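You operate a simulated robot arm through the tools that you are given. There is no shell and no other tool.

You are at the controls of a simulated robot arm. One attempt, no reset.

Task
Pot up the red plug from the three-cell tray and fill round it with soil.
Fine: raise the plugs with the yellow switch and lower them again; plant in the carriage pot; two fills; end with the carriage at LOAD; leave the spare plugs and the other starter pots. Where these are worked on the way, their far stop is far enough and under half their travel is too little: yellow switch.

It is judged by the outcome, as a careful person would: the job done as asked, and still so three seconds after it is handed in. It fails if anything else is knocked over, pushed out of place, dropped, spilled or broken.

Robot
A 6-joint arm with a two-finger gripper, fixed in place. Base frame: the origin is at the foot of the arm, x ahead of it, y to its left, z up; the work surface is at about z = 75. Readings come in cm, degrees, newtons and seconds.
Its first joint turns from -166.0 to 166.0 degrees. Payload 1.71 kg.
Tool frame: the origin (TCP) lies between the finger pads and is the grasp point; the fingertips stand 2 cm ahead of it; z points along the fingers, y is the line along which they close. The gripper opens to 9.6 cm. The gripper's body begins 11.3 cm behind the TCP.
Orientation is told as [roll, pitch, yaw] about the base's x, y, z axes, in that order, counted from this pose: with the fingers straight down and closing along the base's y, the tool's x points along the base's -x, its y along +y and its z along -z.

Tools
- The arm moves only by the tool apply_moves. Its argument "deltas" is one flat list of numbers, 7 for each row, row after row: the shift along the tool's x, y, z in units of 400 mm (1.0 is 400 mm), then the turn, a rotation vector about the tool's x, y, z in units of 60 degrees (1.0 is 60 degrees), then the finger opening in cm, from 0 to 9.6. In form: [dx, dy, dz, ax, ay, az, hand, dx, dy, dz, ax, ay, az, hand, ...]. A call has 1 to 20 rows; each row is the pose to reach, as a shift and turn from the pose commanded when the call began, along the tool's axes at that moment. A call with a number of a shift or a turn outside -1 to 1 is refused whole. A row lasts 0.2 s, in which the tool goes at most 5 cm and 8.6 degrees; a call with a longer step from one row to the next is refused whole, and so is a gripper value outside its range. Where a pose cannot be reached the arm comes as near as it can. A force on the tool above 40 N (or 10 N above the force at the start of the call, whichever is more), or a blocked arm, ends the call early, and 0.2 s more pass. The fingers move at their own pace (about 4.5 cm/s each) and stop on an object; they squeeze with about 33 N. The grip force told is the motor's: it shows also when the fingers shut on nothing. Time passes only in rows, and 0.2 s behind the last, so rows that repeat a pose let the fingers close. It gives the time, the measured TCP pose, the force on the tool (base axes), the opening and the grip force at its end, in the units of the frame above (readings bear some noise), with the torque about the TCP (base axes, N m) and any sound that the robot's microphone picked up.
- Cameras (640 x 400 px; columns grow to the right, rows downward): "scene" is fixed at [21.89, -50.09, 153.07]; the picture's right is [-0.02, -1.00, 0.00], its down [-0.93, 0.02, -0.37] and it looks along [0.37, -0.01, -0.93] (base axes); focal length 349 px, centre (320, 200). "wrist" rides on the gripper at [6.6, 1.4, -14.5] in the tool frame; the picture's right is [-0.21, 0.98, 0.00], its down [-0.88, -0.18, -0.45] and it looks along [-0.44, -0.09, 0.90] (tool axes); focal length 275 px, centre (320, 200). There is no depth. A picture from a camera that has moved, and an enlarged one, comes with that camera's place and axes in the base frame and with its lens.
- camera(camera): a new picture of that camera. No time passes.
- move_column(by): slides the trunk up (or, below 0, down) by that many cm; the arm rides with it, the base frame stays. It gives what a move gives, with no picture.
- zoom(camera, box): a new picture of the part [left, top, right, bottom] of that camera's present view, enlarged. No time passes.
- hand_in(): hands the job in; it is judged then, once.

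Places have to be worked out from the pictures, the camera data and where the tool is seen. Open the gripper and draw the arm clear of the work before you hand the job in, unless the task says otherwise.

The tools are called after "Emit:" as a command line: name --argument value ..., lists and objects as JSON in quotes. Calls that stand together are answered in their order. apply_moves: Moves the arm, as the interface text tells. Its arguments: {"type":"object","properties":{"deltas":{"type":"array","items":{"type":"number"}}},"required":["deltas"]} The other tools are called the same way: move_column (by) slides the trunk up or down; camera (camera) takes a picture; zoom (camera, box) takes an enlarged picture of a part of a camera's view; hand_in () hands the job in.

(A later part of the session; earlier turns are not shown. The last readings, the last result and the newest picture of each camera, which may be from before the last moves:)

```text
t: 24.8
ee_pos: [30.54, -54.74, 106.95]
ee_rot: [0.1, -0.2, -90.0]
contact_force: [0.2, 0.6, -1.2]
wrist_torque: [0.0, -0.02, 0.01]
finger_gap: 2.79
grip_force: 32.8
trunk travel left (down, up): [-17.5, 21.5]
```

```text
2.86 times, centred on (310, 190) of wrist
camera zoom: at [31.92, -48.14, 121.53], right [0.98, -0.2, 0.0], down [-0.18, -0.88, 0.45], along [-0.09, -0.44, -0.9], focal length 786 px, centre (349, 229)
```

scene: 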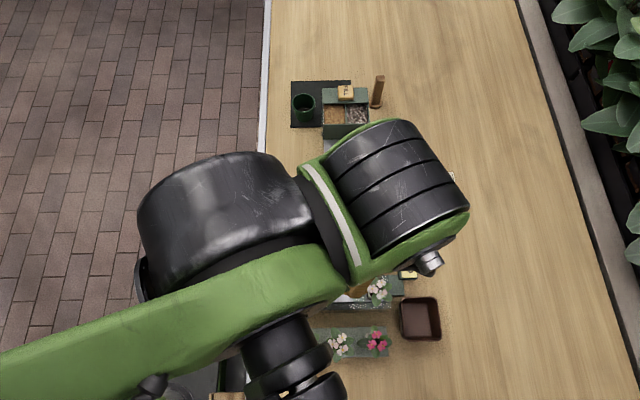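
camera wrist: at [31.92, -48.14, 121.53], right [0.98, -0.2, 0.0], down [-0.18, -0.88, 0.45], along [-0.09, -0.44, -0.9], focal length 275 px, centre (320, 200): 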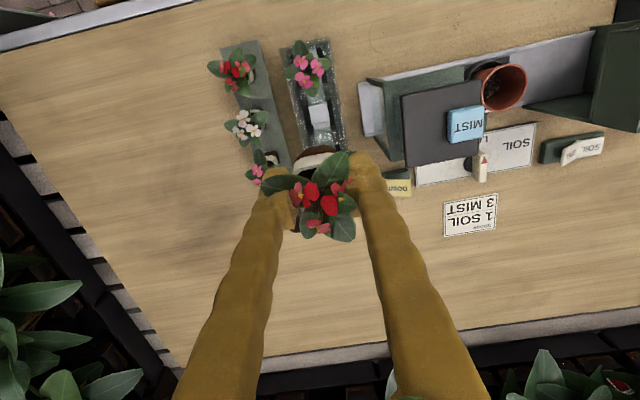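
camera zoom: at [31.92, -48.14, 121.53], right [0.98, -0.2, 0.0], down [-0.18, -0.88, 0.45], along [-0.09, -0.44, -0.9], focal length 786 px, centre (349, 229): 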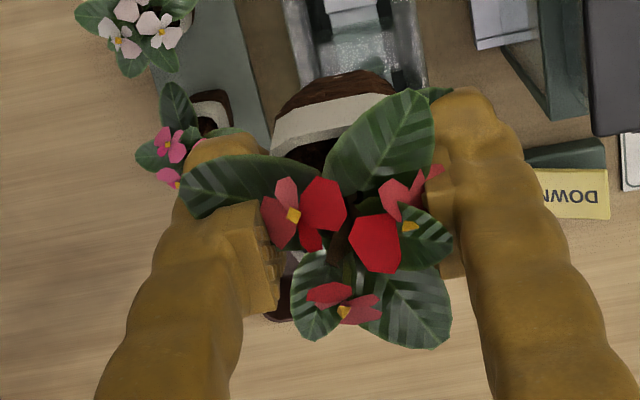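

From two views the rim centre is at about (54.2, -55.9) with z ≈ 83 to 84, and the pot is deep with some pebbles at the bottom. I'll carry the plug over level at z ≈ 107 and re-check from above.

Emit:
apply_moves --deltas '[-0.003, 0.07, 0, 0, 0, 0, 1.5, -0.007, 0.16, 0, 0, 0, 0, 1.5, -0.012, 0.25, 0, 0, 0, 0, 1.5, -0.016, 0.34, 0, 0, 0, 0, 1.5, -0.02, 0.43, 0, 0, 0, 0, 1.5, -0.024, 0.52, 0, 0, 0, 0, 1.5, -0.0275, 0.5925, 0, 0, 0, 0, 1.5, -0.0275, 0.5925, 0, 0, 0, 0, 1.5, -0.0275, 0.5925, 0, 0, 0, 0, 1.5]'

Emit:
camera --camera "wrist"

Emit:
zoom --camera "wrist" --box '[200, 70, 440, 240]'

Emit:
camera --camera "scene"

```text
t: 26.8
ee_pos: [54.36, -55.92, 106.93]
ee_rot: [0.1, 0.0, -90.1]
contact_force: [-0.3, 0.2, 0.4]
wrist_torque: [0.02, -0.02, 0.0]
finger_gap: 2.79
grip_force: 32.5
trunk travel left (down, up): [-17.5, 21.5]
```

```text
taken
camera wrist: at [55.84, -49.43, 121.36], right [0.98, -0.21, 0.0], down [-0.18, -0.88, 0.45], along [-0.09, -0.44, -0.9], focal length 275 px, centre (320, 200)
```

wrist: 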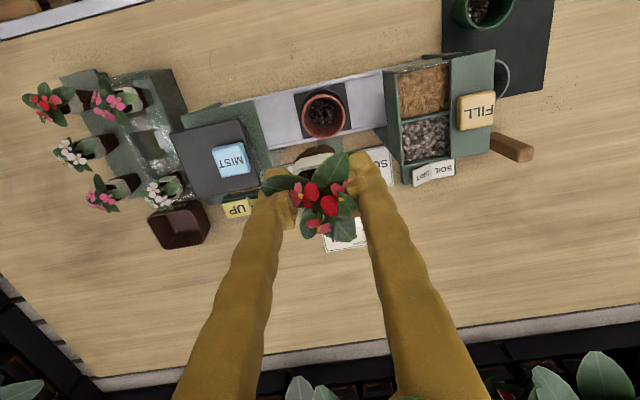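

```text
2.35 times, centred on (320, 155) of wrist
camera zoom: at [55.84, -49.43, 121.36], right [0.98, -0.21, 0.0], down [-0.18, -0.88, 0.45], along [-0.09, -0.44, -0.9], focal length 648 px, centre (320, 306)
```

zoom: 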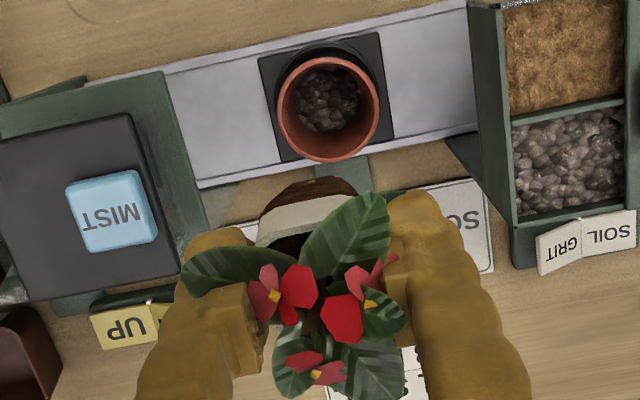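

```text
taken
```

scene: 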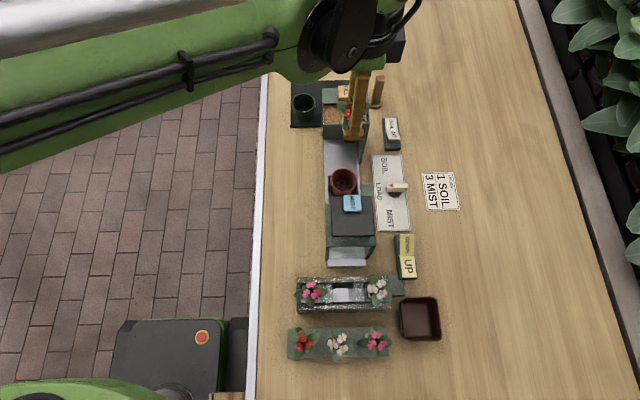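

The wrist view gives the rim centre as x ≈ 55.0, y ≈ -56.0, with the rim at z ≈ 82.3. I'll nudge +0.6 cm in x and go down until the root ball is just above the rim, then check again.

Emit:
apply_moves --deltas '[-0.0025, 0.015, 0, 0, 0, 0, 1.5, -0.0025, 0.015, 0.07, 0, 0, 0, 1.5, -0.0025, 0.015, 0.15, 0, 0, 0, 1.5, -0.0025, 0.015, 0.23, 0, 0, 0, 1.5, -0.0025, 0.015, 0.31, 0, 0, 0, 1.5, -0.0025, 0.015, 0.38, 0, 0, 0, 1.5, -0.0025, 0.015, 0.38, 0, 0, 0, 1.5]'

Emit:
camera --camera "wrist"

Emit:
zoom --camera "wrist" --box '[200, 70, 440, 240]'

Emit:
zoom --camera "scene" --box '[290, 60, 450, 220]'

```text
t: 28.4
ee_pos: [55.04, -55.95, 91.6]
ee_rot: [0.0, 0.0, -89.9]
contact_force: [0.0, -0.1, 0.0]
wrist_torque: [0.0, -0.02, -0.01]
finger_gap: 2.82
grip_force: 33.4
trunk travel left (down, up): [-17.5, 21.5]
```

```text
taken
camera wrist: at [56.32, -49.38, 106.2], right [0.98, -0.2, 0.0], down [-0.18, -0.88, 0.45], along [-0.09, -0.44, -0.9], focal length 275 px, centre (320, 200)
```

wrist: 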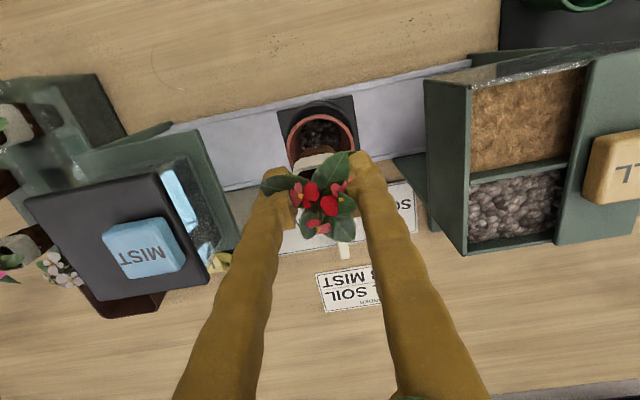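

```text
2.35 times, centred on (320, 155) of wrist
camera zoom: at [56.32, -49.38, 106.2], right [0.98, -0.2, 0.0], down [-0.18, -0.88, 0.45], along [-0.09, -0.44, -0.9], focal length 648 px, centre (320, 306)
```

zoom: 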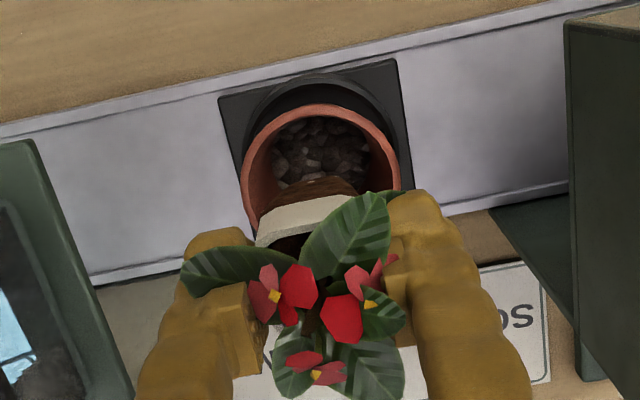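

```text
2.50 times, centred on (370, 140) of scene
camera zoom: at [21.89, -50.09, 153.07], right [-0.02, -1.0, 0.0], down [-0.93, 0.02, -0.37], along [0.37, -0.01, -0.93], focal length 873 px, centre (195, 350)
```

zoom: 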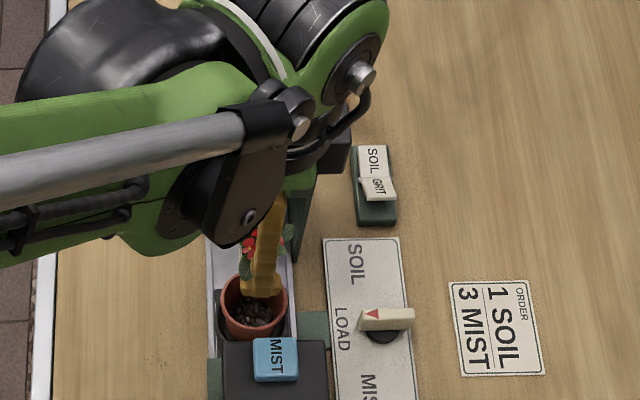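

The rim centre comes out at (55.0, -56.0), matching the TCP. I'll lower the plug slowly in 0.4 cm steps and watch the force.

Emit:
apply_moves --deltas '[0, 0, 0.01, 0, 0, 0, 1.5, 0, 0, 0.02, 0, 0, 0, 1.5, 0, 0, 0.03, 0, 0, 0, 1.5, 0, 0, 0.04, 0, 0, 0, 1.5, 0, 0, 0.05, 0, 0, 0, 1.5, 0, 0, 0.06, 0, 0, 0, 1.5, 0, 0, 0.07, 0, 0, 0, 1.5, 0, 0, 0.08, 0, 0, 0, 1.5, 0, 0, 0.09, 0, 0, 0, 1.5, 0, 0, 0.1, 0, 0, 0, 1.5, 0, 0, 0.11, 0, 0, 0, 1.5]'

Emit:
zoom --camera "wrist" --box '[200, 70, 440, 240]'

Emit:
zoom --camera "scene" --box '[300, 130, 420, 220]'

```text
t: 30.8
ee_pos: [54.85, -55.8, 87.04]
ee_rot: [0.2, 0.0, -89.8]
contact_force: [-0.4, 0.4, -0.5]
wrist_torque: [0.03, 0.02, -0.03]
finger_gap: 2.8
grip_force: 33.1
trunk travel left (down, up): [-17.5, 21.5]
```

```text
2.35 times, centred on (320, 155) of wrist
camera zoom: at [56.28, -49.21, 101.76], right [0.98, -0.2, 0.0], down [-0.18, -0.88, 0.45], along [-0.09, -0.44, -0.9], focal length 648 px, centre (320, 306)
```

zoom: 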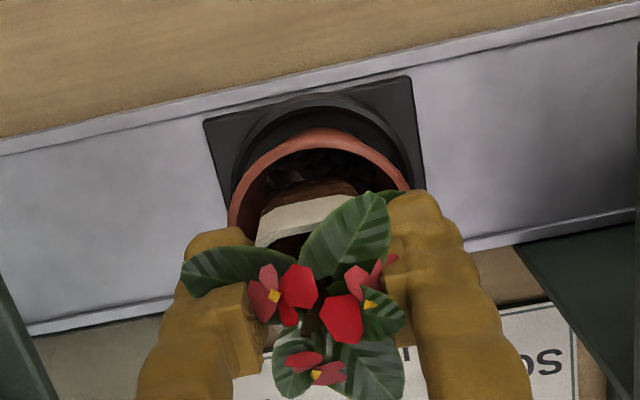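

```text
4.44 times, centred on (360, 175) of scene
camera zoom: at [21.89, -50.09, 153.07], right [-0.02, -1.0, 0.0], down [-0.93, 0.02, -0.37], along [0.37, -0.01, -0.93], focal length 1552 px, centre (142, 311)
```

zoom: 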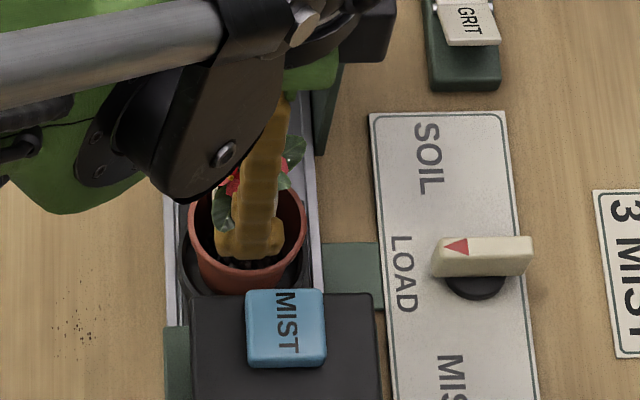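

There is no contact yet and the plug is well inside the rim outline. I'll continue in 0.2 cm steps.

Emit:
apply_moves --deltas '[-0.002, 0.002, 0.005, 0, 0, 0, 1.5, -0.003, 0.003, 0.01, 0, 0, 0, 1.5, -0.003, 0.003, 0.015, 0, 0, 0, 1.5, -0.003, 0.003, 0.02, 0, 0, 0, 1.5, -0.003, 0.003, 0.025, 0, 0, 0, 1.5, -0.003, 0.003, 0.03, 0, 0, 0, 1.5, -0.003, 0.003, 0.035, 0, 0, 0, 1.5, -0.003, 0.003, 0.04, 0, 0, 0, 1.5]'

Emit:
zoom --camera "wrist" --box '[200, 70, 440, 240]'

Emit:
zoom --camera "scene" --box '[300, 130, 420, 220]'

```text
t: 32.6
ee_pos: [54.8, -56.03, 85.6]
ee_rot: [0.1, 0.0, -89.8]
contact_force: [0.7, 0.3, 0.1]
wrist_torque: [0.0, 0.01, 0.02]
finger_gap: 2.85
grip_force: 33.1
trunk travel left (down, up): [-17.5, 21.5]
```

```text
2.35 times, centred on (320, 155) of wrist
camera zoom: at [56.3, -49.42, 100.19], right [0.98, -0.2, 0.0], down [-0.18, -0.88, 0.45], along [-0.09, -0.44, -0.9], focal length 648 px, centre (320, 306)
```

zoom: 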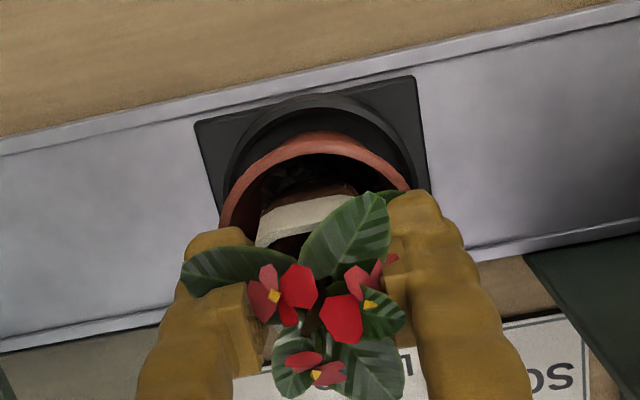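

```text
4.44 times, centred on (360, 175) of scene
camera zoom: at [21.89, -50.09, 153.07], right [-0.02, -1.0, 0.0], down [-0.93, 0.02, -0.37], along [0.37, -0.01, -0.93], focal length 1552 px, centre (142, 311)
```

zoom: 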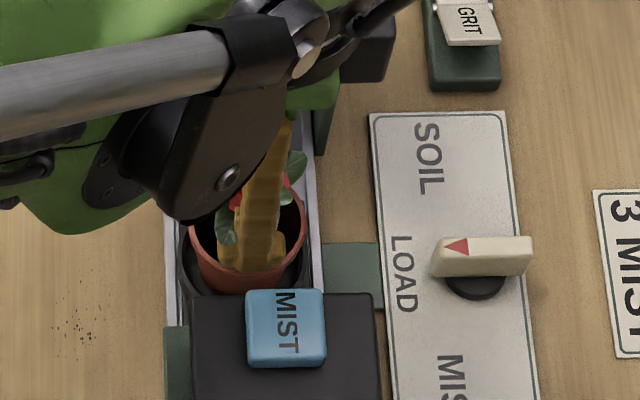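

Still no contact at TCP z = 85.6. I'll keep lowering, now in 0.15 cm steps.

Emit:
apply_moves --deltas '[0, 0.001, 0.004, 0, 0, 0, 1.5, 0, 0.001, 0.008, 0, 0, 0, 1.5, 0, 0.001, 0.012, 0, 0, 0, 1.5, 0, 0.001, 0.016, 0, 0, 0, 1.5, 0, 0.001, 0.02, 0, 0, 0, 1.5, 0, 0.001, 0.024, 0, 0, 0, 1.5, 0, 0.001, 0.028, 0, 0, 0, 1.5]'

Emit:
zoom --camera "wrist" --box '[200, 70, 440, 240]'

Emit:
zoom --camera "scene" --box '[300, 130, 420, 220]'

```text
t: 34.2
ee_pos: [55.05, -55.88, 84.58]
ee_rot: [0.1, 0.0, -90.0]
contact_force: [0.3, -0.3, 4.6]
wrist_torque: [0.01, -0.07, -0.02]
finger_gap: 2.8
grip_force: 33.0
trunk travel left (down, up): [-17.5, 21.5]
```

```text
2.35 times, centred on (320, 155) of wrist
camera zoom: at [56.39, -49.39, 99.12], right [0.98, -0.2, 0.0], down [-0.18, -0.88, 0.45], along [-0.09, -0.44, -0.9], focal length 648 px, centre (320, 306)
```

zoom: 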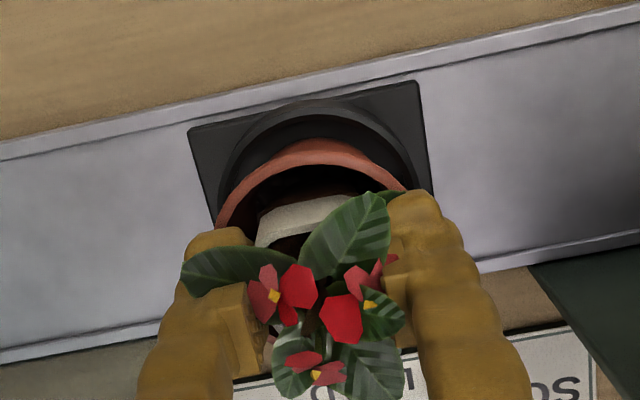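

```text
4.44 times, centred on (360, 175) of scene
camera zoom: at [21.89, -50.09, 153.07], right [-0.02, -1.0, 0.0], down [-0.93, 0.02, -0.37], along [0.37, -0.01, -0.93], focal length 1552 px, centre (142, 311)
```

zoom: 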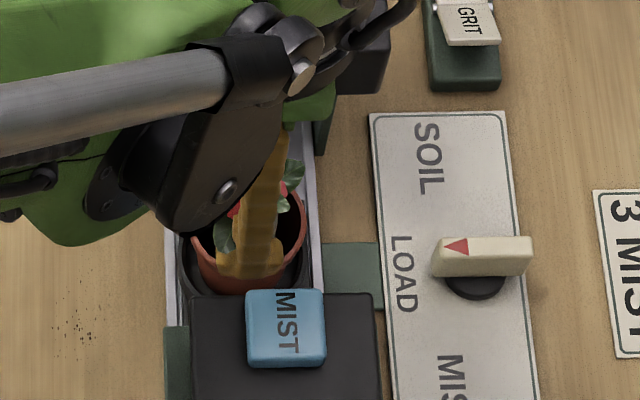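

A 4.6 N upward force has appeared at TCP z = 84.6, which fits the root ball touching the pebbles. I'll lower another 0.15 cm to confirm it is seated before letting go.

Emit:
apply_moves --deltas '[0, 0, 0.002, 0, 0, 0, 1.5, 0, 0, 0.004, 0, 0, 0, 1.5, 0, 0, 0.004, 0, 0, 0, 1.5]'

Emit:
zoom --camera "wrist" --box '[260, 100, 380, 200]'

```text
t: 35.0
ee_pos: [55.09, -55.93, 84.5]
ee_rot: [0.1, -0.1, -89.8]
contact_force: [0.2, -1.3, 26.1]
wrist_torque: [0.02, -0.07, -0.02]
finger_gap: 2.81
grip_force: 33.1
trunk travel left (down, up): [-17.5, 21.5]
```

```text
4.00 times, centred on (320, 150) of wrist
camera zoom: at [56.38, -49.37, 99.05], right [0.98, -0.2, 0.0], down [-0.18, -0.88, 0.45], along [-0.09, -0.44, -0.9], focal length 1101 px, centre (320, 400)
```

zoom: 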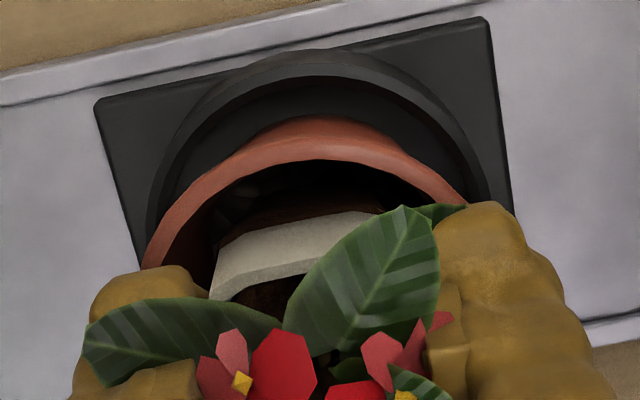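

The load is 26 N and centred, so the plug is standing on the pebbles. I'll back off 0.1 cm to relieve the push, then open the fingers slightly and watch the plug.

Emit:
apply_moves --deltas '[0, 0, -0.0025, 0, 0, 0, 1.5, 0, 0, -0.003, 0, 0, 0, 1.5, 0, 0, -0.003, 0, 0, 0, 2.9, 0, 0, -0.003, 0, 0, 0, 3.1, 0, 0, -0.003, 0, 0, 0, 3.3, 0, 0, -0.003, 0, 0, 0, 3.3]'

Emit:
zoom --camera "wrist" --box '[240, 100, 400, 240]'

```text
t: 36.4
ee_pos: [55.15, -56.01, 84.63]
ee_rot: [0.1, -0.1, -89.9]
contact_force: [-1.4, 1.0, 8.1]
wrist_torque: [0.03, 0.05, -0.01]
finger_gap: 2.97
grip_force: 0.0
trunk travel left (down, up): [-17.5, 21.5]
```

```text
2.86 times, centred on (320, 170) of wrist
camera zoom: at [56.47, -49.46, 99.16], right [0.98, -0.2, 0.0], down [-0.18, -0.88, 0.45], along [-0.09, -0.44, -0.9], focal length 786 px, centre (320, 286)
```

zoom: 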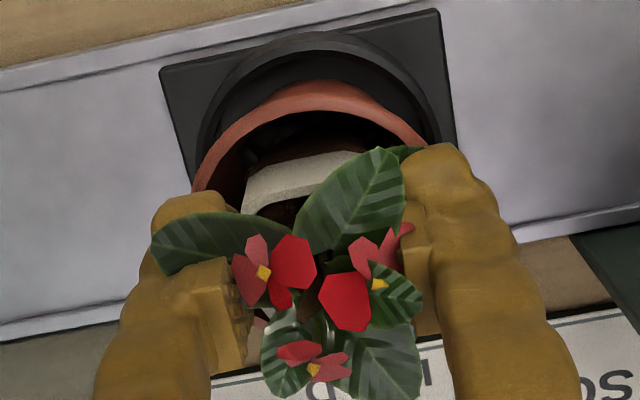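

The fingers stopped at 2.97 cm with zero grip force, so their tips are just inside the rim and can't open further there. The plug is released. I'll ease straight up a little at this opening to clear the rim, then open wider.

Emit:
apply_moves --deltas '[0, 0, -0.004, 0, 0, 0, 3.0, 0, 0, -0.008, 0, 0, 0, 3.0, 0, 0, -0.012, 0, 0, 0, 3.0, 0, 0, -0.016, 0, 0, 0, 3.0, 0, 0, -0.016, 0, 0, 0, 3.0]'

Emit:
zoom --camera "wrist" --box '[240, 100, 400, 240]'

```text
t: 37.6
ee_pos: [54.95, -55.98, 85.17]
ee_rot: [0.1, 0.0, -89.9]
contact_force: [-1.0, -0.2, 0.3]
wrist_torque: [-0.01, 0.0, -0.04]
finger_gap: 3.01
grip_force: 0.0
trunk travel left (down, up): [-17.5, 21.5]
```

```text
2.86 times, centred on (320, 170) of wrist
camera zoom: at [56.38, -49.43, 99.73], right [0.98, -0.2, 0.0], down [-0.18, -0.88, 0.45], along [-0.09, -0.44, -0.9], focal length 786 px, centre (320, 286)
```

zoom: 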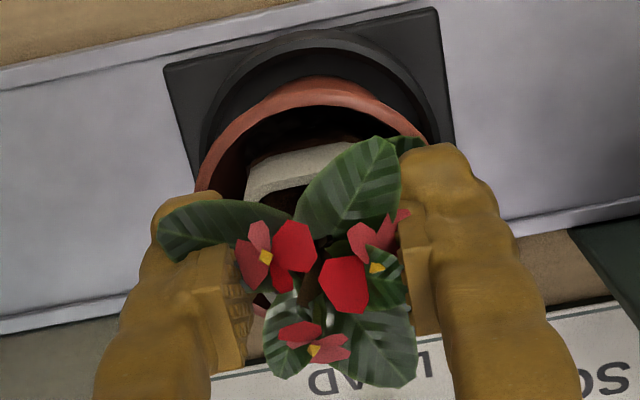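

The plant stayed behind as the fingers rose 0.5 cm, with no load on the tool. The tips should now be at rim height, so I'll try opening to 4 cm while rising a bit more.

Emit:
apply_moves --deltas '[0, 0, -0.005, 0, 0, 0, 3.0, 0, 0, -0.01, 0, 0, 0, 3.3, 0, 0, -0.015, 0, 0, 0, 3.7, 0, 0, -0.02, 0, 0, 0, 4.2, 0, 0, -0.02, 0, 0, 0, 4.8, 0, 0, -0.02, 0, 0, 0, 4.8]'

Emit:
zoom --camera "wrist" --box '[240, 100, 400, 240]'

```text
t: 39.0
ee_pos: [55.03, -55.87, 85.94]
ee_rot: [0.1, 0.0, -89.9]
contact_force: [-0.1, 0.0, -0.1]
wrist_torque: [0.01, 0.01, -0.02]
finger_gap: 4.78
grip_force: 0.1
trunk travel left (down, up): [-17.5, 21.5]
```

```text
2.86 times, centred on (320, 170) of wrist
camera zoom: at [56.43, -49.35, 100.48], right [0.98, -0.2, 0.0], down [-0.18, -0.88, 0.45], along [-0.09, -0.44, -0.9], focal length 786 px, centre (320, 286)
```

zoom: 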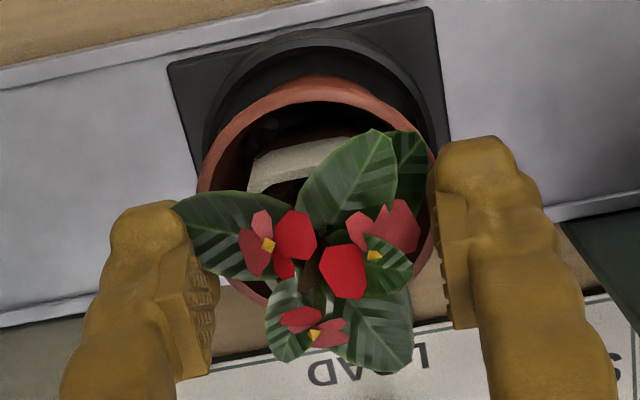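

The plug stands upright in the pot and the fingers are free. I'll open wider and go straight up to clear the foliage.

Emit:
apply_moves --deltas '[0, 0, 0, 0, 0, 0, 6, 0, 0, 0, 0, 0, 0, 7.5, 0, 0, 0, 0, 0, 0, 7.5, 0, 0, -0.05, 0, 0, 0, 7.5, 0, 0, -0.11, 0, 0, 0, 7.5, 0, 0, -0.19, 0, 0, 0, 7.5, 0, 0, -0.28, 0, 0, 0, 7.5, 0, 0, -0.38, 0, 0, 0, 7.5, 0, 0, -0.48, 0, 0, 0, 7.5, 0, 0, -0.48, 0, 0, 0, 7.5]'

Emit:
camera --camera "wrist"

Emit:
zoom --camera "wrist" --box '[240, 60, 400, 180]'

Emit:
zoom --camera "wrist" --box '[340, 30, 540, 190]'

```text
t: 41.2
ee_pos: [54.93, -55.93, 105.22]
ee_rot: [0.1, 0.0, -89.9]
contact_force: [0.1, 0.3, 0.3]
wrist_torque: [-0.02, -0.01, 0.01]
finger_gap: 7.47
grip_force: 0.0
trunk travel left (down, up): [-17.5, 21.5]
```

```text
taken
camera wrist: at [56.25, -49.39, 119.86], right [0.98, -0.21, 0.0], down [-0.18, -0.88, 0.45], along [-0.09, -0.44, -0.9], focal length 275 px, centre (320, 200)
```

wrist: 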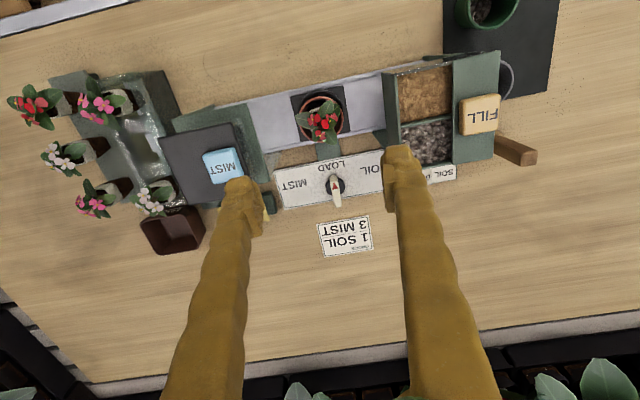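

```text
3.33 times, centred on (320, 120) of wrist
camera zoom: at [56.25, -49.39, 119.86], right [0.98, -0.21, 0.0], down [-0.18, -0.88, 0.45], along [-0.09, -0.44, -0.9], focal length 918 px, centre (320, 467)
```

zoom: 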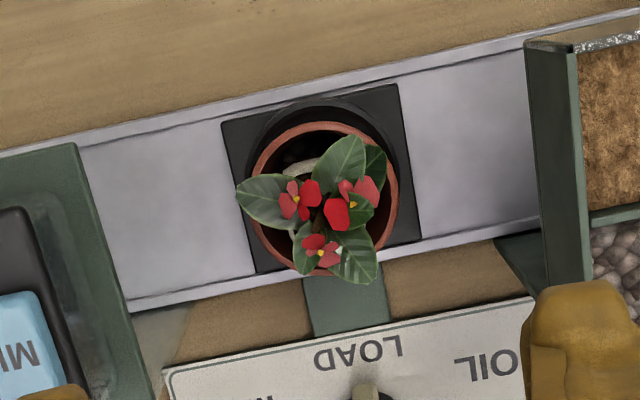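

```text
2.50 times, centred on (440, 110) of wrist
camera zoom: at [56.25, -49.39, 119.86], right [0.98, -0.21, 0.0], down [-0.18, -0.88, 0.45], along [-0.09, -0.44, -0.9], focal length 688 px, centre (20, 425)
```

zoom: 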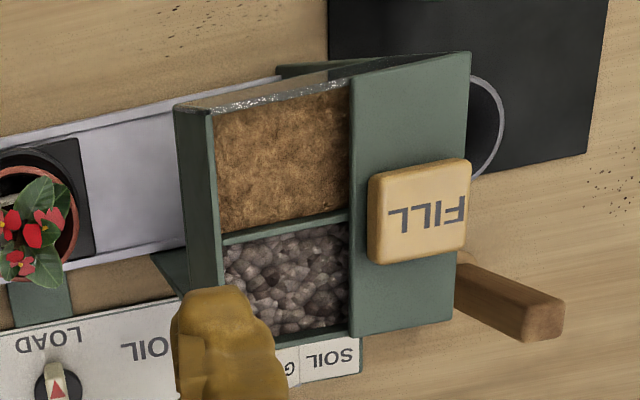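

The plug sits centred in the pot. Next is the three-position knob, so I'll zoom in on it.

Emit:
zoom --camera "wrist" --box '[260, 140, 400, 240]'

Emit:
camera --camera "scene"

Emit:
zoom --camera "scene" --box '[350, 140, 450, 240]'

```text
4.00 times, centred on (330, 190) of wrist
camera zoom: at [56.25, -49.39, 119.86], right [0.98, -0.21, 0.0], down [-0.18, -0.88, 0.45], along [-0.09, -0.44, -0.9], focal length 1101 px, centre (280, 240)
```

zoom: 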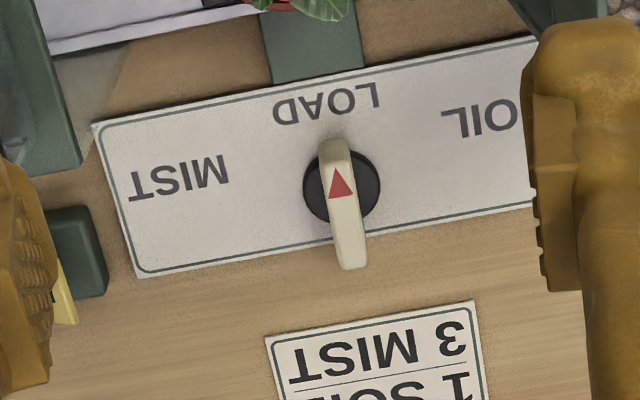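

```text
taken
```

scene: 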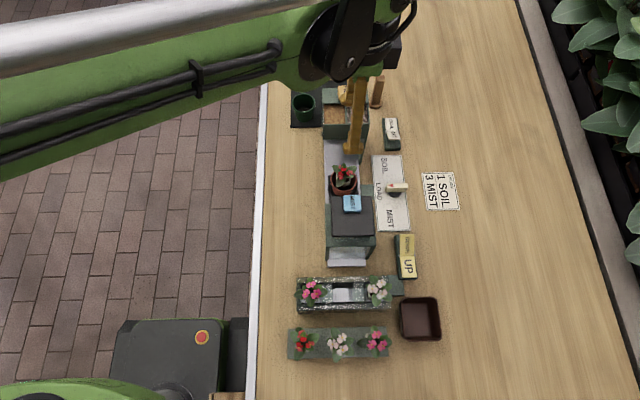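

```text
4.00 times, centred on (400, 190) of scene
camera zoom: at [21.89, -50.09, 153.07], right [-0.02, -1.0, 0.0], down [-0.93, 0.02, -0.37], along [0.37, -0.01, -0.93], focal length 1396 px, centre (0, 240)
```

zoom: 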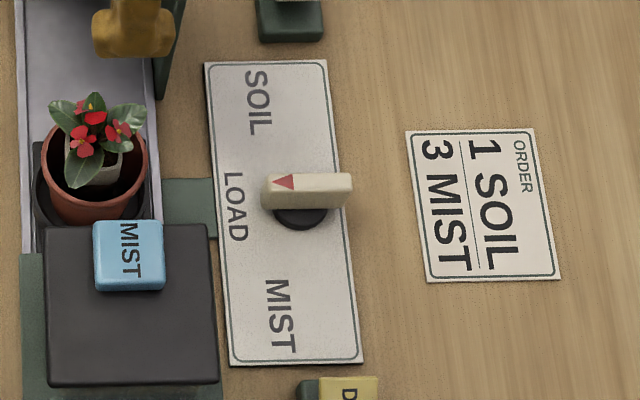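

The knob's bar lies along y over a black disc, centred near (55.0, -68.7), about 1.2 cm wide with its top at z ≈ 79.2. SOIL is roughly 60 to 70° clockwise from LOAD. I'll go above it and first test in the air that the wrist can turn that far from yaw -90.

Emit:
apply_moves --deltas '[-0.08, 0, 0.04, 0, 0, 0, 7.5, -0.16, 0, 0.08, 0, 0, 0, 6, -0.24, 0, 0.12, 0, 0, 0, 5, -0.32, 0, 0.16, 0, 0, 0, 5, -0.32, 0, 0.16, 0, 0, 0.14, 5, -0.32, 0, 0.16, 0, 0, 0.28, 5, -0.32, 0, 0.16, 0, 0, 0.42, 5, -0.32, 0, 0.16, 0, 0, 0.56, 5, -0.32, 0, 0.16, 0, 0, 0.7, 5, -0.32, 0, 0.16, 0, 0, 0.84, 5, -0.32, 0, 0.16, 0, 0, 0.98, 5, -0.32, 0, 0.16, 0, 0, 0.98, 5]'

Emit:
camera --camera "wrist"

```text
t: 43.8
ee_pos: [55.15, -68.59, 98.6]
ee_rot: [0.1, 0.0, -148.9]
contact_force: [0.8, 0.5, -0.4]
wrist_torque: [-0.01, 0.01, 0.01]
finger_gap: 5.01
grip_force: 0.1
trunk travel left (down, up): [-17.5, 21.5]
```

```text
taken
camera wrist: at [61.36, -66.52, 113.26], right [0.33, -0.94, 0.0], down [-0.85, -0.3, 0.44], along [-0.42, -0.15, -0.9], focal length 275 px, centre (320, 200)
```

wrist: 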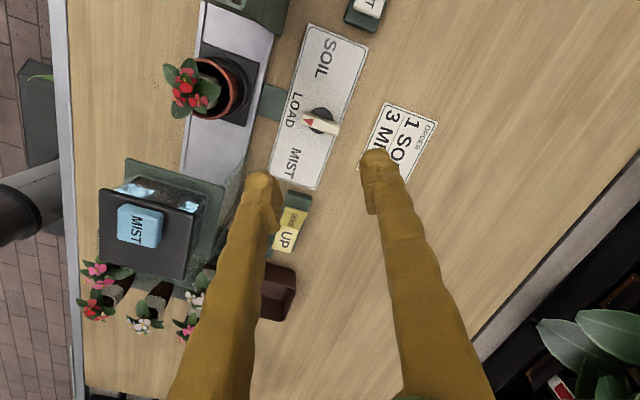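

Yaw -149 is reachable. From this view the SOIL label lies about 76° from LOAD around the pivot, so I'll check that the wrist can reach about -168° too.

Emit:
apply_moves --deltas '[0, 0, 0, 0, 0, 0.11, 5, 0, 0, 0, 0, 0, 0.22, 5, 0, 0, 0, 0, 0, 0.33, 5, 0, 0, 0, 0, 0, 0.33, 5]'

Emit:
zoom --camera "wrist" --box '[230, 20, 450, 180]'

```text
t: 44.8
ee_pos: [55.01, -68.72, 98.76]
ee_rot: [0.0, 0.1, -168.6]
contact_force: [0.3, 0.6, 0.1]
wrist_torque: [-0.02, 0.0, 0.0]
finger_gap: 4.99
grip_force: 0.1
trunk travel left (down, up): [-17.5, 21.5]
```

```text
2.50 times, centred on (340, 100) of wrist
camera zoom: at [61.7, -68.8, 113.28], right [-0.01, -1.0, 0.0], down [-0.9, 0.01, 0.44], along [-0.44, 0.0, -0.9], focal length 688 px, centre (270, 450)
```

zoom: 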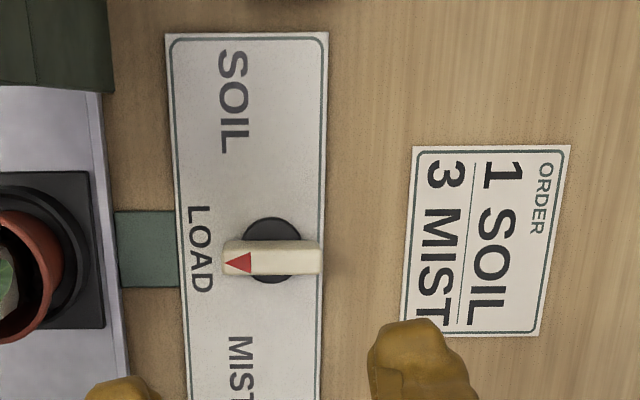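

The full range is reachable. The bar is centred at about (55.1, -68.85). I'll turn back to yaw -90 so the fingers straddle the bar.

Emit:
apply_moves --deltas '[0, 0, 0, 0, 0, -0.14, 5, 0, 0, 0, 0, 0, -0.28, 5, 0, 0, 0, 0, 0, -0.42, 5, 0, 0, 0, 0, 0, -0.56, 5, 0, 0, 0, 0, 0, -0.7, 5, 0, 0, 0, 0, 0, -0.84, 5, 0, 0, 0, 0, 0, -0.98, 5, 0, 0, 0, 0, 0, -0.98, 5]'

Emit:
apply_moves --deltas '[0, 0, 0, 0, 0, -0.11, 5, 0, 0, 0, 0, 0, -0.22, 5, 0, 0, 0, 0, 0, -0.33, 4, 0, 0, 0, 0, 0, -0.33, 4]'

```text
t: 46.6
ee_pos: [55.14, -68.66, 98.81]
ee_rot: [0.1, 0.0, -109.7]
contact_force: [-0.2, 0.1, 0.7]
wrist_torque: [0.0, -0.02, 0.01]
finger_gap: 4.97
grip_force: 0.0
trunk travel left (down, up): [-17.5, 21.5]
```

```text
t: 47.6
ee_pos: [55.16, -68.83, 98.68]
ee_rot: [0.1, -0.1, -89.8]
contact_force: [-0.8, -0.6, 0.3]
wrist_torque: [-0.03, 0.02, -0.01]
finger_gap: 3.98
grip_force: 0.1
trunk travel left (down, up): [-17.5, 21.5]
```

I'm at (55.16, -68.83), yaw -90, with the fingers 4 cm apart. I'll go down to about z = 84 (tips ~3 cm above the bar) and check alignment.

Emit:
apply_moves --deltas '[0, 0, 0.09, 0, 0, 0, 4, 0, 0, 0.18, 0, 0, 0, 4, 0, 0, 0.27, 0, 0, 0, 4, 0, 0, 0.36, 0, 0, 0, 4, 0, 0, 0.36, 0, 0, 0, 4]'

Emit:
camera --camera "wrist"

Emit:
zoom --camera "wrist" --box '[240, 120, 400, 240]'

```text
t: 48.8
ee_pos: [54.97, -68.95, 84.29]
ee_rot: [0.0, 0.0, -89.9]
contact_force: [0.5, -0.5, -0.2]
wrist_torque: [-0.01, 0.01, -0.01]
finger_gap: 3.99
grip_force: 0.0
trunk travel left (down, up): [-17.5, 21.5]
```

```text
taken
camera wrist: at [56.4, -62.36, 98.88], right [0.98, -0.2, 0.0], down [-0.18, -0.88, 0.44], along [-0.09, -0.44, -0.9], focal length 275 px, centre (320, 200)
```

wrist: 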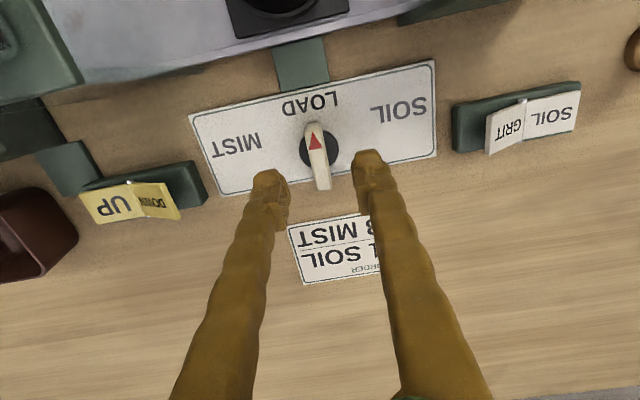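

```text
3.33 times, centred on (320, 180) of wrist
camera zoom: at [56.4, -62.36, 98.88], right [0.98, -0.2, 0.0], down [-0.18, -0.88, 0.44], along [-0.09, -0.44, -0.9], focal length 918 px, centre (320, 267)
```

zoom: 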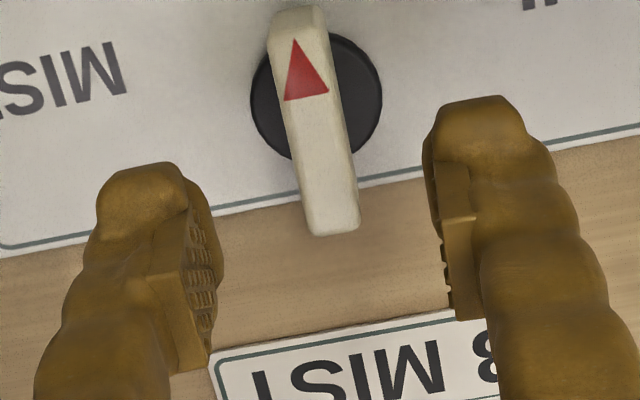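

The bar is nicely between the fingers. I'll adjust +0.3 cm in y and lower the tips to about z = 78 along its sides, watching for contact.

Emit:
apply_moves --deltas '[0.0075, 0.003, 0.025, 0, 0, 0, 4, 0.0075, 0.003, 0.05, 0, 0, 0, 4, 0.0075, 0.003, 0.075, 0, 0, 0, 4, 0.0075, 0.003, 0.09, 0, 0, 0, 4, 0.0075, 0.003, 0.1, 0, 0, 0, 4, 0.0075, 0.003, 0.11, 0, 0, 0, 4, 0.0075, 0.003, 0.11, 0, 0, 0, 4]'

Emit:
zoom --camera "wrist" --box '[240, 120, 400, 240]'

```text
t: 50.4
ee_pos: [55.01, -68.49, 79.95]
ee_rot: [0.1, 0.0, -89.9]
contact_force: [0.1, -0.8, -0.8]
wrist_torque: [-0.03, 0.0, 0.0]
finger_gap: 4.0
grip_force: 0.0
trunk travel left (down, up): [-17.5, 21.5]
```

```text
3.33 times, centred on (320, 180) of wrist
camera zoom: at [56.47, -61.99, 94.56], right [0.98, -0.2, 0.0], down [-0.18, -0.88, 0.45], along [-0.09, -0.44, -0.9], focal length 918 px, centre (320, 267)
```

zoom: 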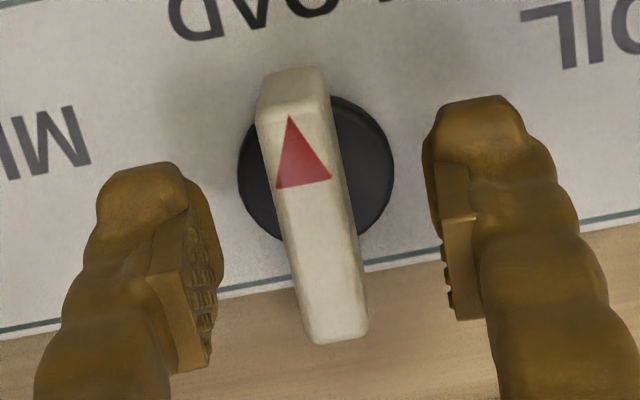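

The fingers straddle the bar at the pivot with no contact. I'll close on it.

Emit:
apply_moves --deltas '[0, 0, 0, 0, 0, 0, 3, 0, 0, 0, 0, 0, 0, 2, 0, 0, 0, 0, 0, 0, 1.2, 0, 0, 0, 0, 0, 0, 0.6, 0, 0, 0, 0, 0, 0, 0.6, 0, 0, 0, 0, 0, 0, 0.6]'

Emit:
zoom --camera "wrist" --box '[240, 120, 400, 240]'

```text
t: 51.8
ee_pos: [55.07, -68.51, 80.04]
ee_rot: [0.2, 0.0, -90.0]
contact_force: [-12.3, 1.7, -2.6]
wrist_torque: [0.06, 0.14, -0.01]
finger_gap: 1.41
grip_force: 6.2
trunk travel left (down, up): [-17.5, 21.5]
```

```text
3.33 times, centred on (320, 180) of wrist
camera zoom: at [56.41, -62.01, 94.58], right [0.98, -0.21, 0.0], down [-0.18, -0.88, 0.45], along [-0.09, -0.44, -0.9], focal length 918 px, centre (320, 267)
```

zoom: 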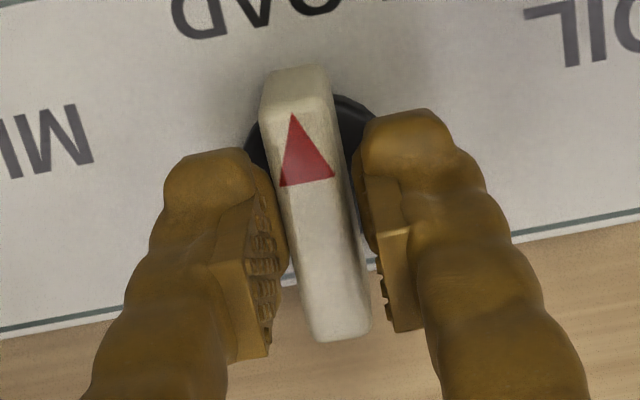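

The -x finger touched first (12 N side force), so the bar sits about 0.15 cm to the -x side of me. I'll shift -0.15 cm in x and finish closing.

Emit:
apply_moves --deltas '[0, -0.002, 0, 0, 0, 0, 0.6, 0, -0.004, 0, 0, 0, 0, 0.6, 0, -0.004, 0, 0, 0, 0, 0.6, 0, -0.004, 0, 0, 0, 0, 0.6]'

```text
t: 52.8
ee_pos: [55.01, -68.47, 80.11]
ee_rot: [0.1, 0.0, -90.0]
contact_force: [-7.1, -7.6, 3.8]
wrist_torque: [-0.15, 0.11, -0.04]
finger_gap: 1.22
grip_force: 35.3
trunk travel left (down, up): [-17.5, 21.5]
```

The bar is gripped (1.22 cm, 35 N). I'll turn it gently toward SOIL, 24° first, and watch side forces for any pivot misalignment.

Emit:
apply_moves --deltas '[0, -0.001, 0, 0, 0, 0.07, 0.6, 0, -0.001, 0, 0, 0, 0.14, 0.6, 0, -0.001, 0, 0, 0, 0.21, 0.6, 0, -0.001, 0, 0, 0, 0.28, 0.6, 0, -0.001, 0, 0, 0, 0.35, 0.6, 0, -0.001, 0, 0, 0, 0.42, 0.6]'

Emit:
camera --camera "wrist"

Emit:
zoom --camera "scene" --box '[310, 80, 440, 220]'

```text
t: 54.3
ee_pos: [54.72, -68.51, 80.32]
ee_rot: [1.1, 0.4, -114.7]
contact_force: [67.5, -18.3, -16.0]
wrist_torque: [-0.19, -0.8, 0.14]
finger_gap: 1.96
grip_force: 35.2
trunk travel left (down, up): [-17.5, 21.5]
stopped in row 6: the force on the tool passed its limit at 41 N (the readings are from after the stop); the commanded pose is now the measured one
```

```text
taken
camera wrist: at [58.37, -63.1, 95.0], right [0.8, -0.6, 0.02], down [-0.54, -0.72, 0.43], along [-0.25, -0.36, -0.9], focal length 275 px, centre (320, 200)
```

wrist: 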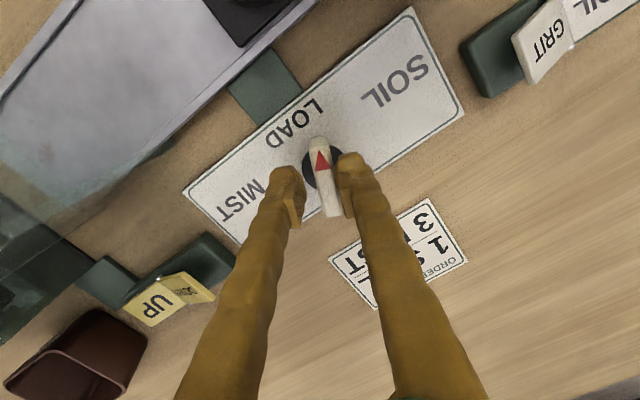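

```text
2.86 times, centred on (375, 150) of scene
camera zoom: at [21.89, -50.09, 153.07], right [-0.02, -1.0, 0.0], down [-0.93, 0.02, -0.37], along [0.37, -0.01, -0.93], focal length 998 px, centre (163, 343)
```

zoom: 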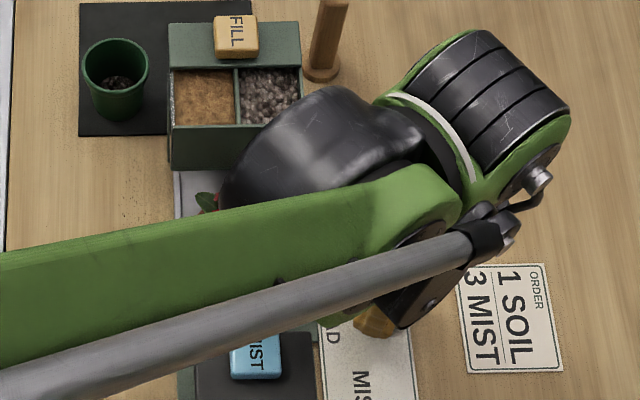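

The bar turned with the fingers, but the arm drifted to x = 54.72 and the side force rose to 67 N. I'll open to take off the load, re-centre on the pivot at about (54.97, -68.5), and look.

Emit:
apply_moves --deltas '[0, 0, 0, 0, 0, 0, 2.6, 0.002, 0.003, 0, 0, 0, 0, 3, 0.004, 0.006, 0, 0, 0, 0, 3, 0.004, 0.006, 0, 0, 0, 0, 3]'

Emit:
camera --camera "wrist"

Emit:
zoom --camera "wrist" --box '[240, 100, 400, 220]'

```text
t: 55.3
ee_pos: [54.27, -68.37, 80.62]
ee_rot: [0.9, 0.3, -115.2]
contact_force: [-0.5, -0.3, 1.0]
wrist_torque: [0.01, -0.02, 0.01]
finger_gap: 2.98
grip_force: 0.2
trunk travel left (down, up): [-17.5, 21.5]
```

```text
taken
camera wrist: at [58.01, -63.04, 95.32], right [0.8, -0.6, 0.01], down [-0.55, -0.71, 0.44], along [-0.25, -0.36, -0.9], focal length 275 px, centre (320, 200)
```

wrist: 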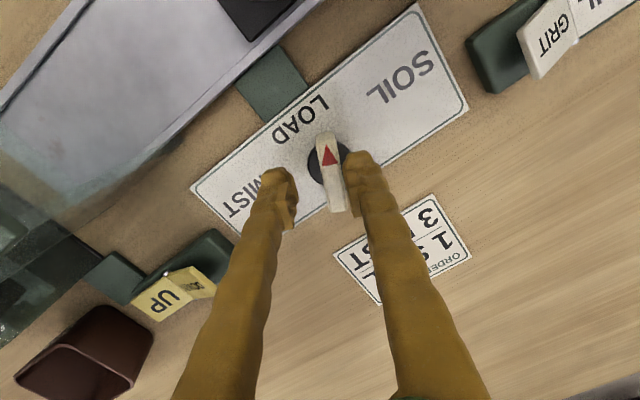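

```text
3.33 times, centred on (320, 160) of wrist
camera zoom: at [58.01, -63.04, 95.32], right [0.8, -0.6, 0.01], down [-0.55, -0.71, 0.44], along [-0.25, -0.36, -0.9], focal length 918 px, centre (320, 333)
```

zoom: 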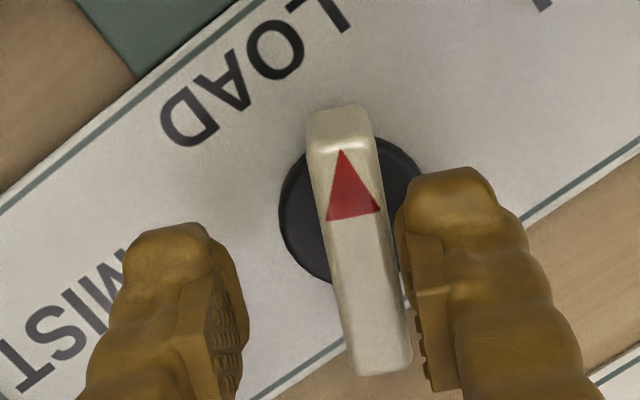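

The knob stays where it was turned, about 24°. The pivot works out at (55.1, -68.5) and I'm off to the -x side. A tight grip is too stiff for small drifts, so I'll re-centre and straddle the bar loosely instead.

Emit:
apply_moves --deltas '[0.003, 0.01, 0.006, 0, 0, 0, 3, 0.0055, 0.0185, 0.012, 0, 0, 0, 3, 0.0055, 0.0185, 0.012, 0, 0, 0, 3, 0.0055, 0.0185, 0.012, 0, 0, 0, 3]'

Emit:
zoom --camera "wrist" --box '[240, 100, 400, 220]'

```text
t: 56.3
ee_pos: [55.06, -68.67, 80.3]
ee_rot: [0.9, 0.3, -115.1]
contact_force: [-0.3, -0.1, 0.1]
wrist_torque: [0.01, -0.03, 0.0]
finger_gap: 3.01
grip_force: 0.0
trunk travel left (down, up): [-17.5, 21.5]
```

```text
3.33 times, centred on (320, 160) of wrist
camera zoom: at [58.83, -63.14, 94.89], right [0.8, -0.6, 0.01], down [-0.55, -0.71, 0.44], along [-0.25, -0.36, -0.9], focal length 918 px, centre (320, 333)
```

zoom: 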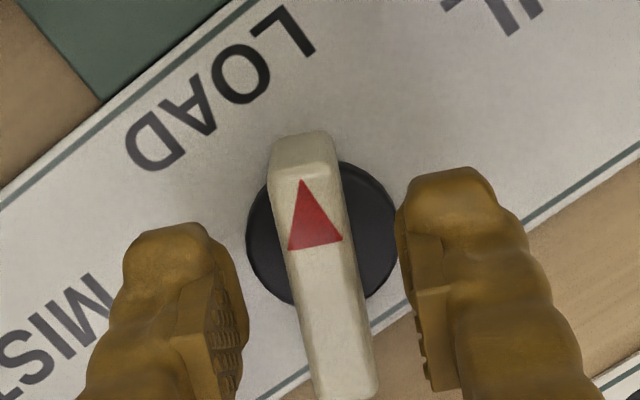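

The bar is centred now. I'll narrow to 1.7 cm, a loose straddle, and turn another 30° toward SOIL.

Emit:
apply_moves --deltas '[0, 0.001, 0, 0, 0, 0, 2.2, 0, 0.001, 0, 0, 0, 0, 1.7, 0, 0.001, 0, 0, 0, 0.08, 1.7, 0, 0.001, 0, 0, 0, 0.16, 1.7, 0, 0.001, 0, 0, 0, 0.25, 1.7, 0, 0.001, 0, 0, 0, 0.33, 1.7, 0, 0.001, 0, 0, 0, 0.42, 1.7, 0, 0.001, 0, 0, 0, 0.5, 1.7, 0, 0.001, 0, 0, 0, 0.5, 1.7]'

Emit:
camera --camera "wrist"

Emit:
zoom --camera "wrist" --box '[240, 100, 400, 220]'

Emit:
zoom --camera "scene" --box '[310, 80, 440, 220]'

```text
t: 58.3
ee_pos: [54.95, -68.48, 80.23]
ee_rot: [0.7, 0.8, -145.0]
contact_force: [3.8, -3.9, 1.6]
wrist_torque: [-0.06, -0.04, 0.06]
finger_gap: 1.98
grip_force: 2.0
trunk travel left (down, up): [-17.5, 21.5]
```

```text
taken
camera wrist: at [61.0, -65.9, 94.94], right [0.39, -0.92, 0.01], down [-0.83, -0.35, 0.43], along [-0.39, -0.17, -0.9], focal length 275 px, centre (320, 200)
```

wrist: 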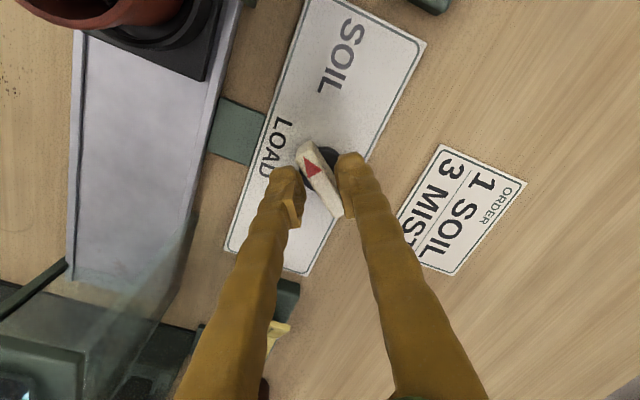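

```text
3.33 times, centred on (320, 160) of wrist
camera zoom: at [61.0, -65.9, 94.94], right [0.39, -0.92, 0.01], down [-0.83, -0.35, 0.43], along [-0.39, -0.17, -0.9], focal length 918 px, centre (320, 333)
```

zoom: 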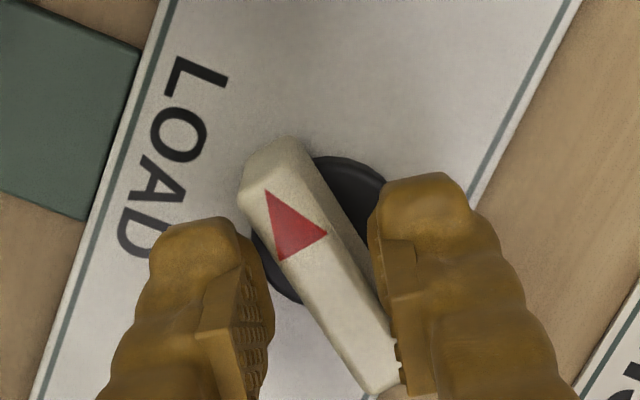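

```text
2.86 times, centred on (375, 150) of scene
camera zoom: at [21.89, -50.09, 153.07], right [-0.02, -1.0, 0.0], down [-0.93, 0.02, -0.37], along [0.37, -0.01, -0.93], focal length 998 px, centre (163, 343)
```

zoom: 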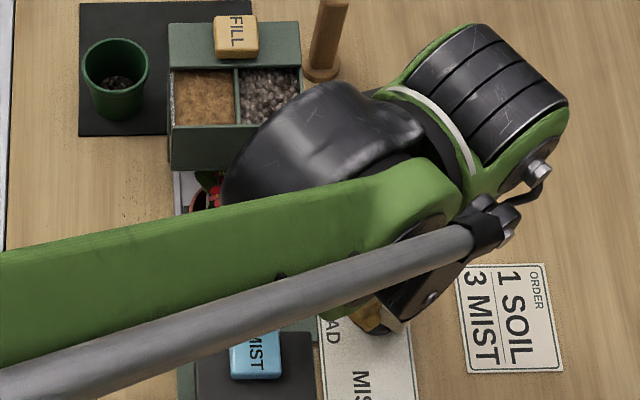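

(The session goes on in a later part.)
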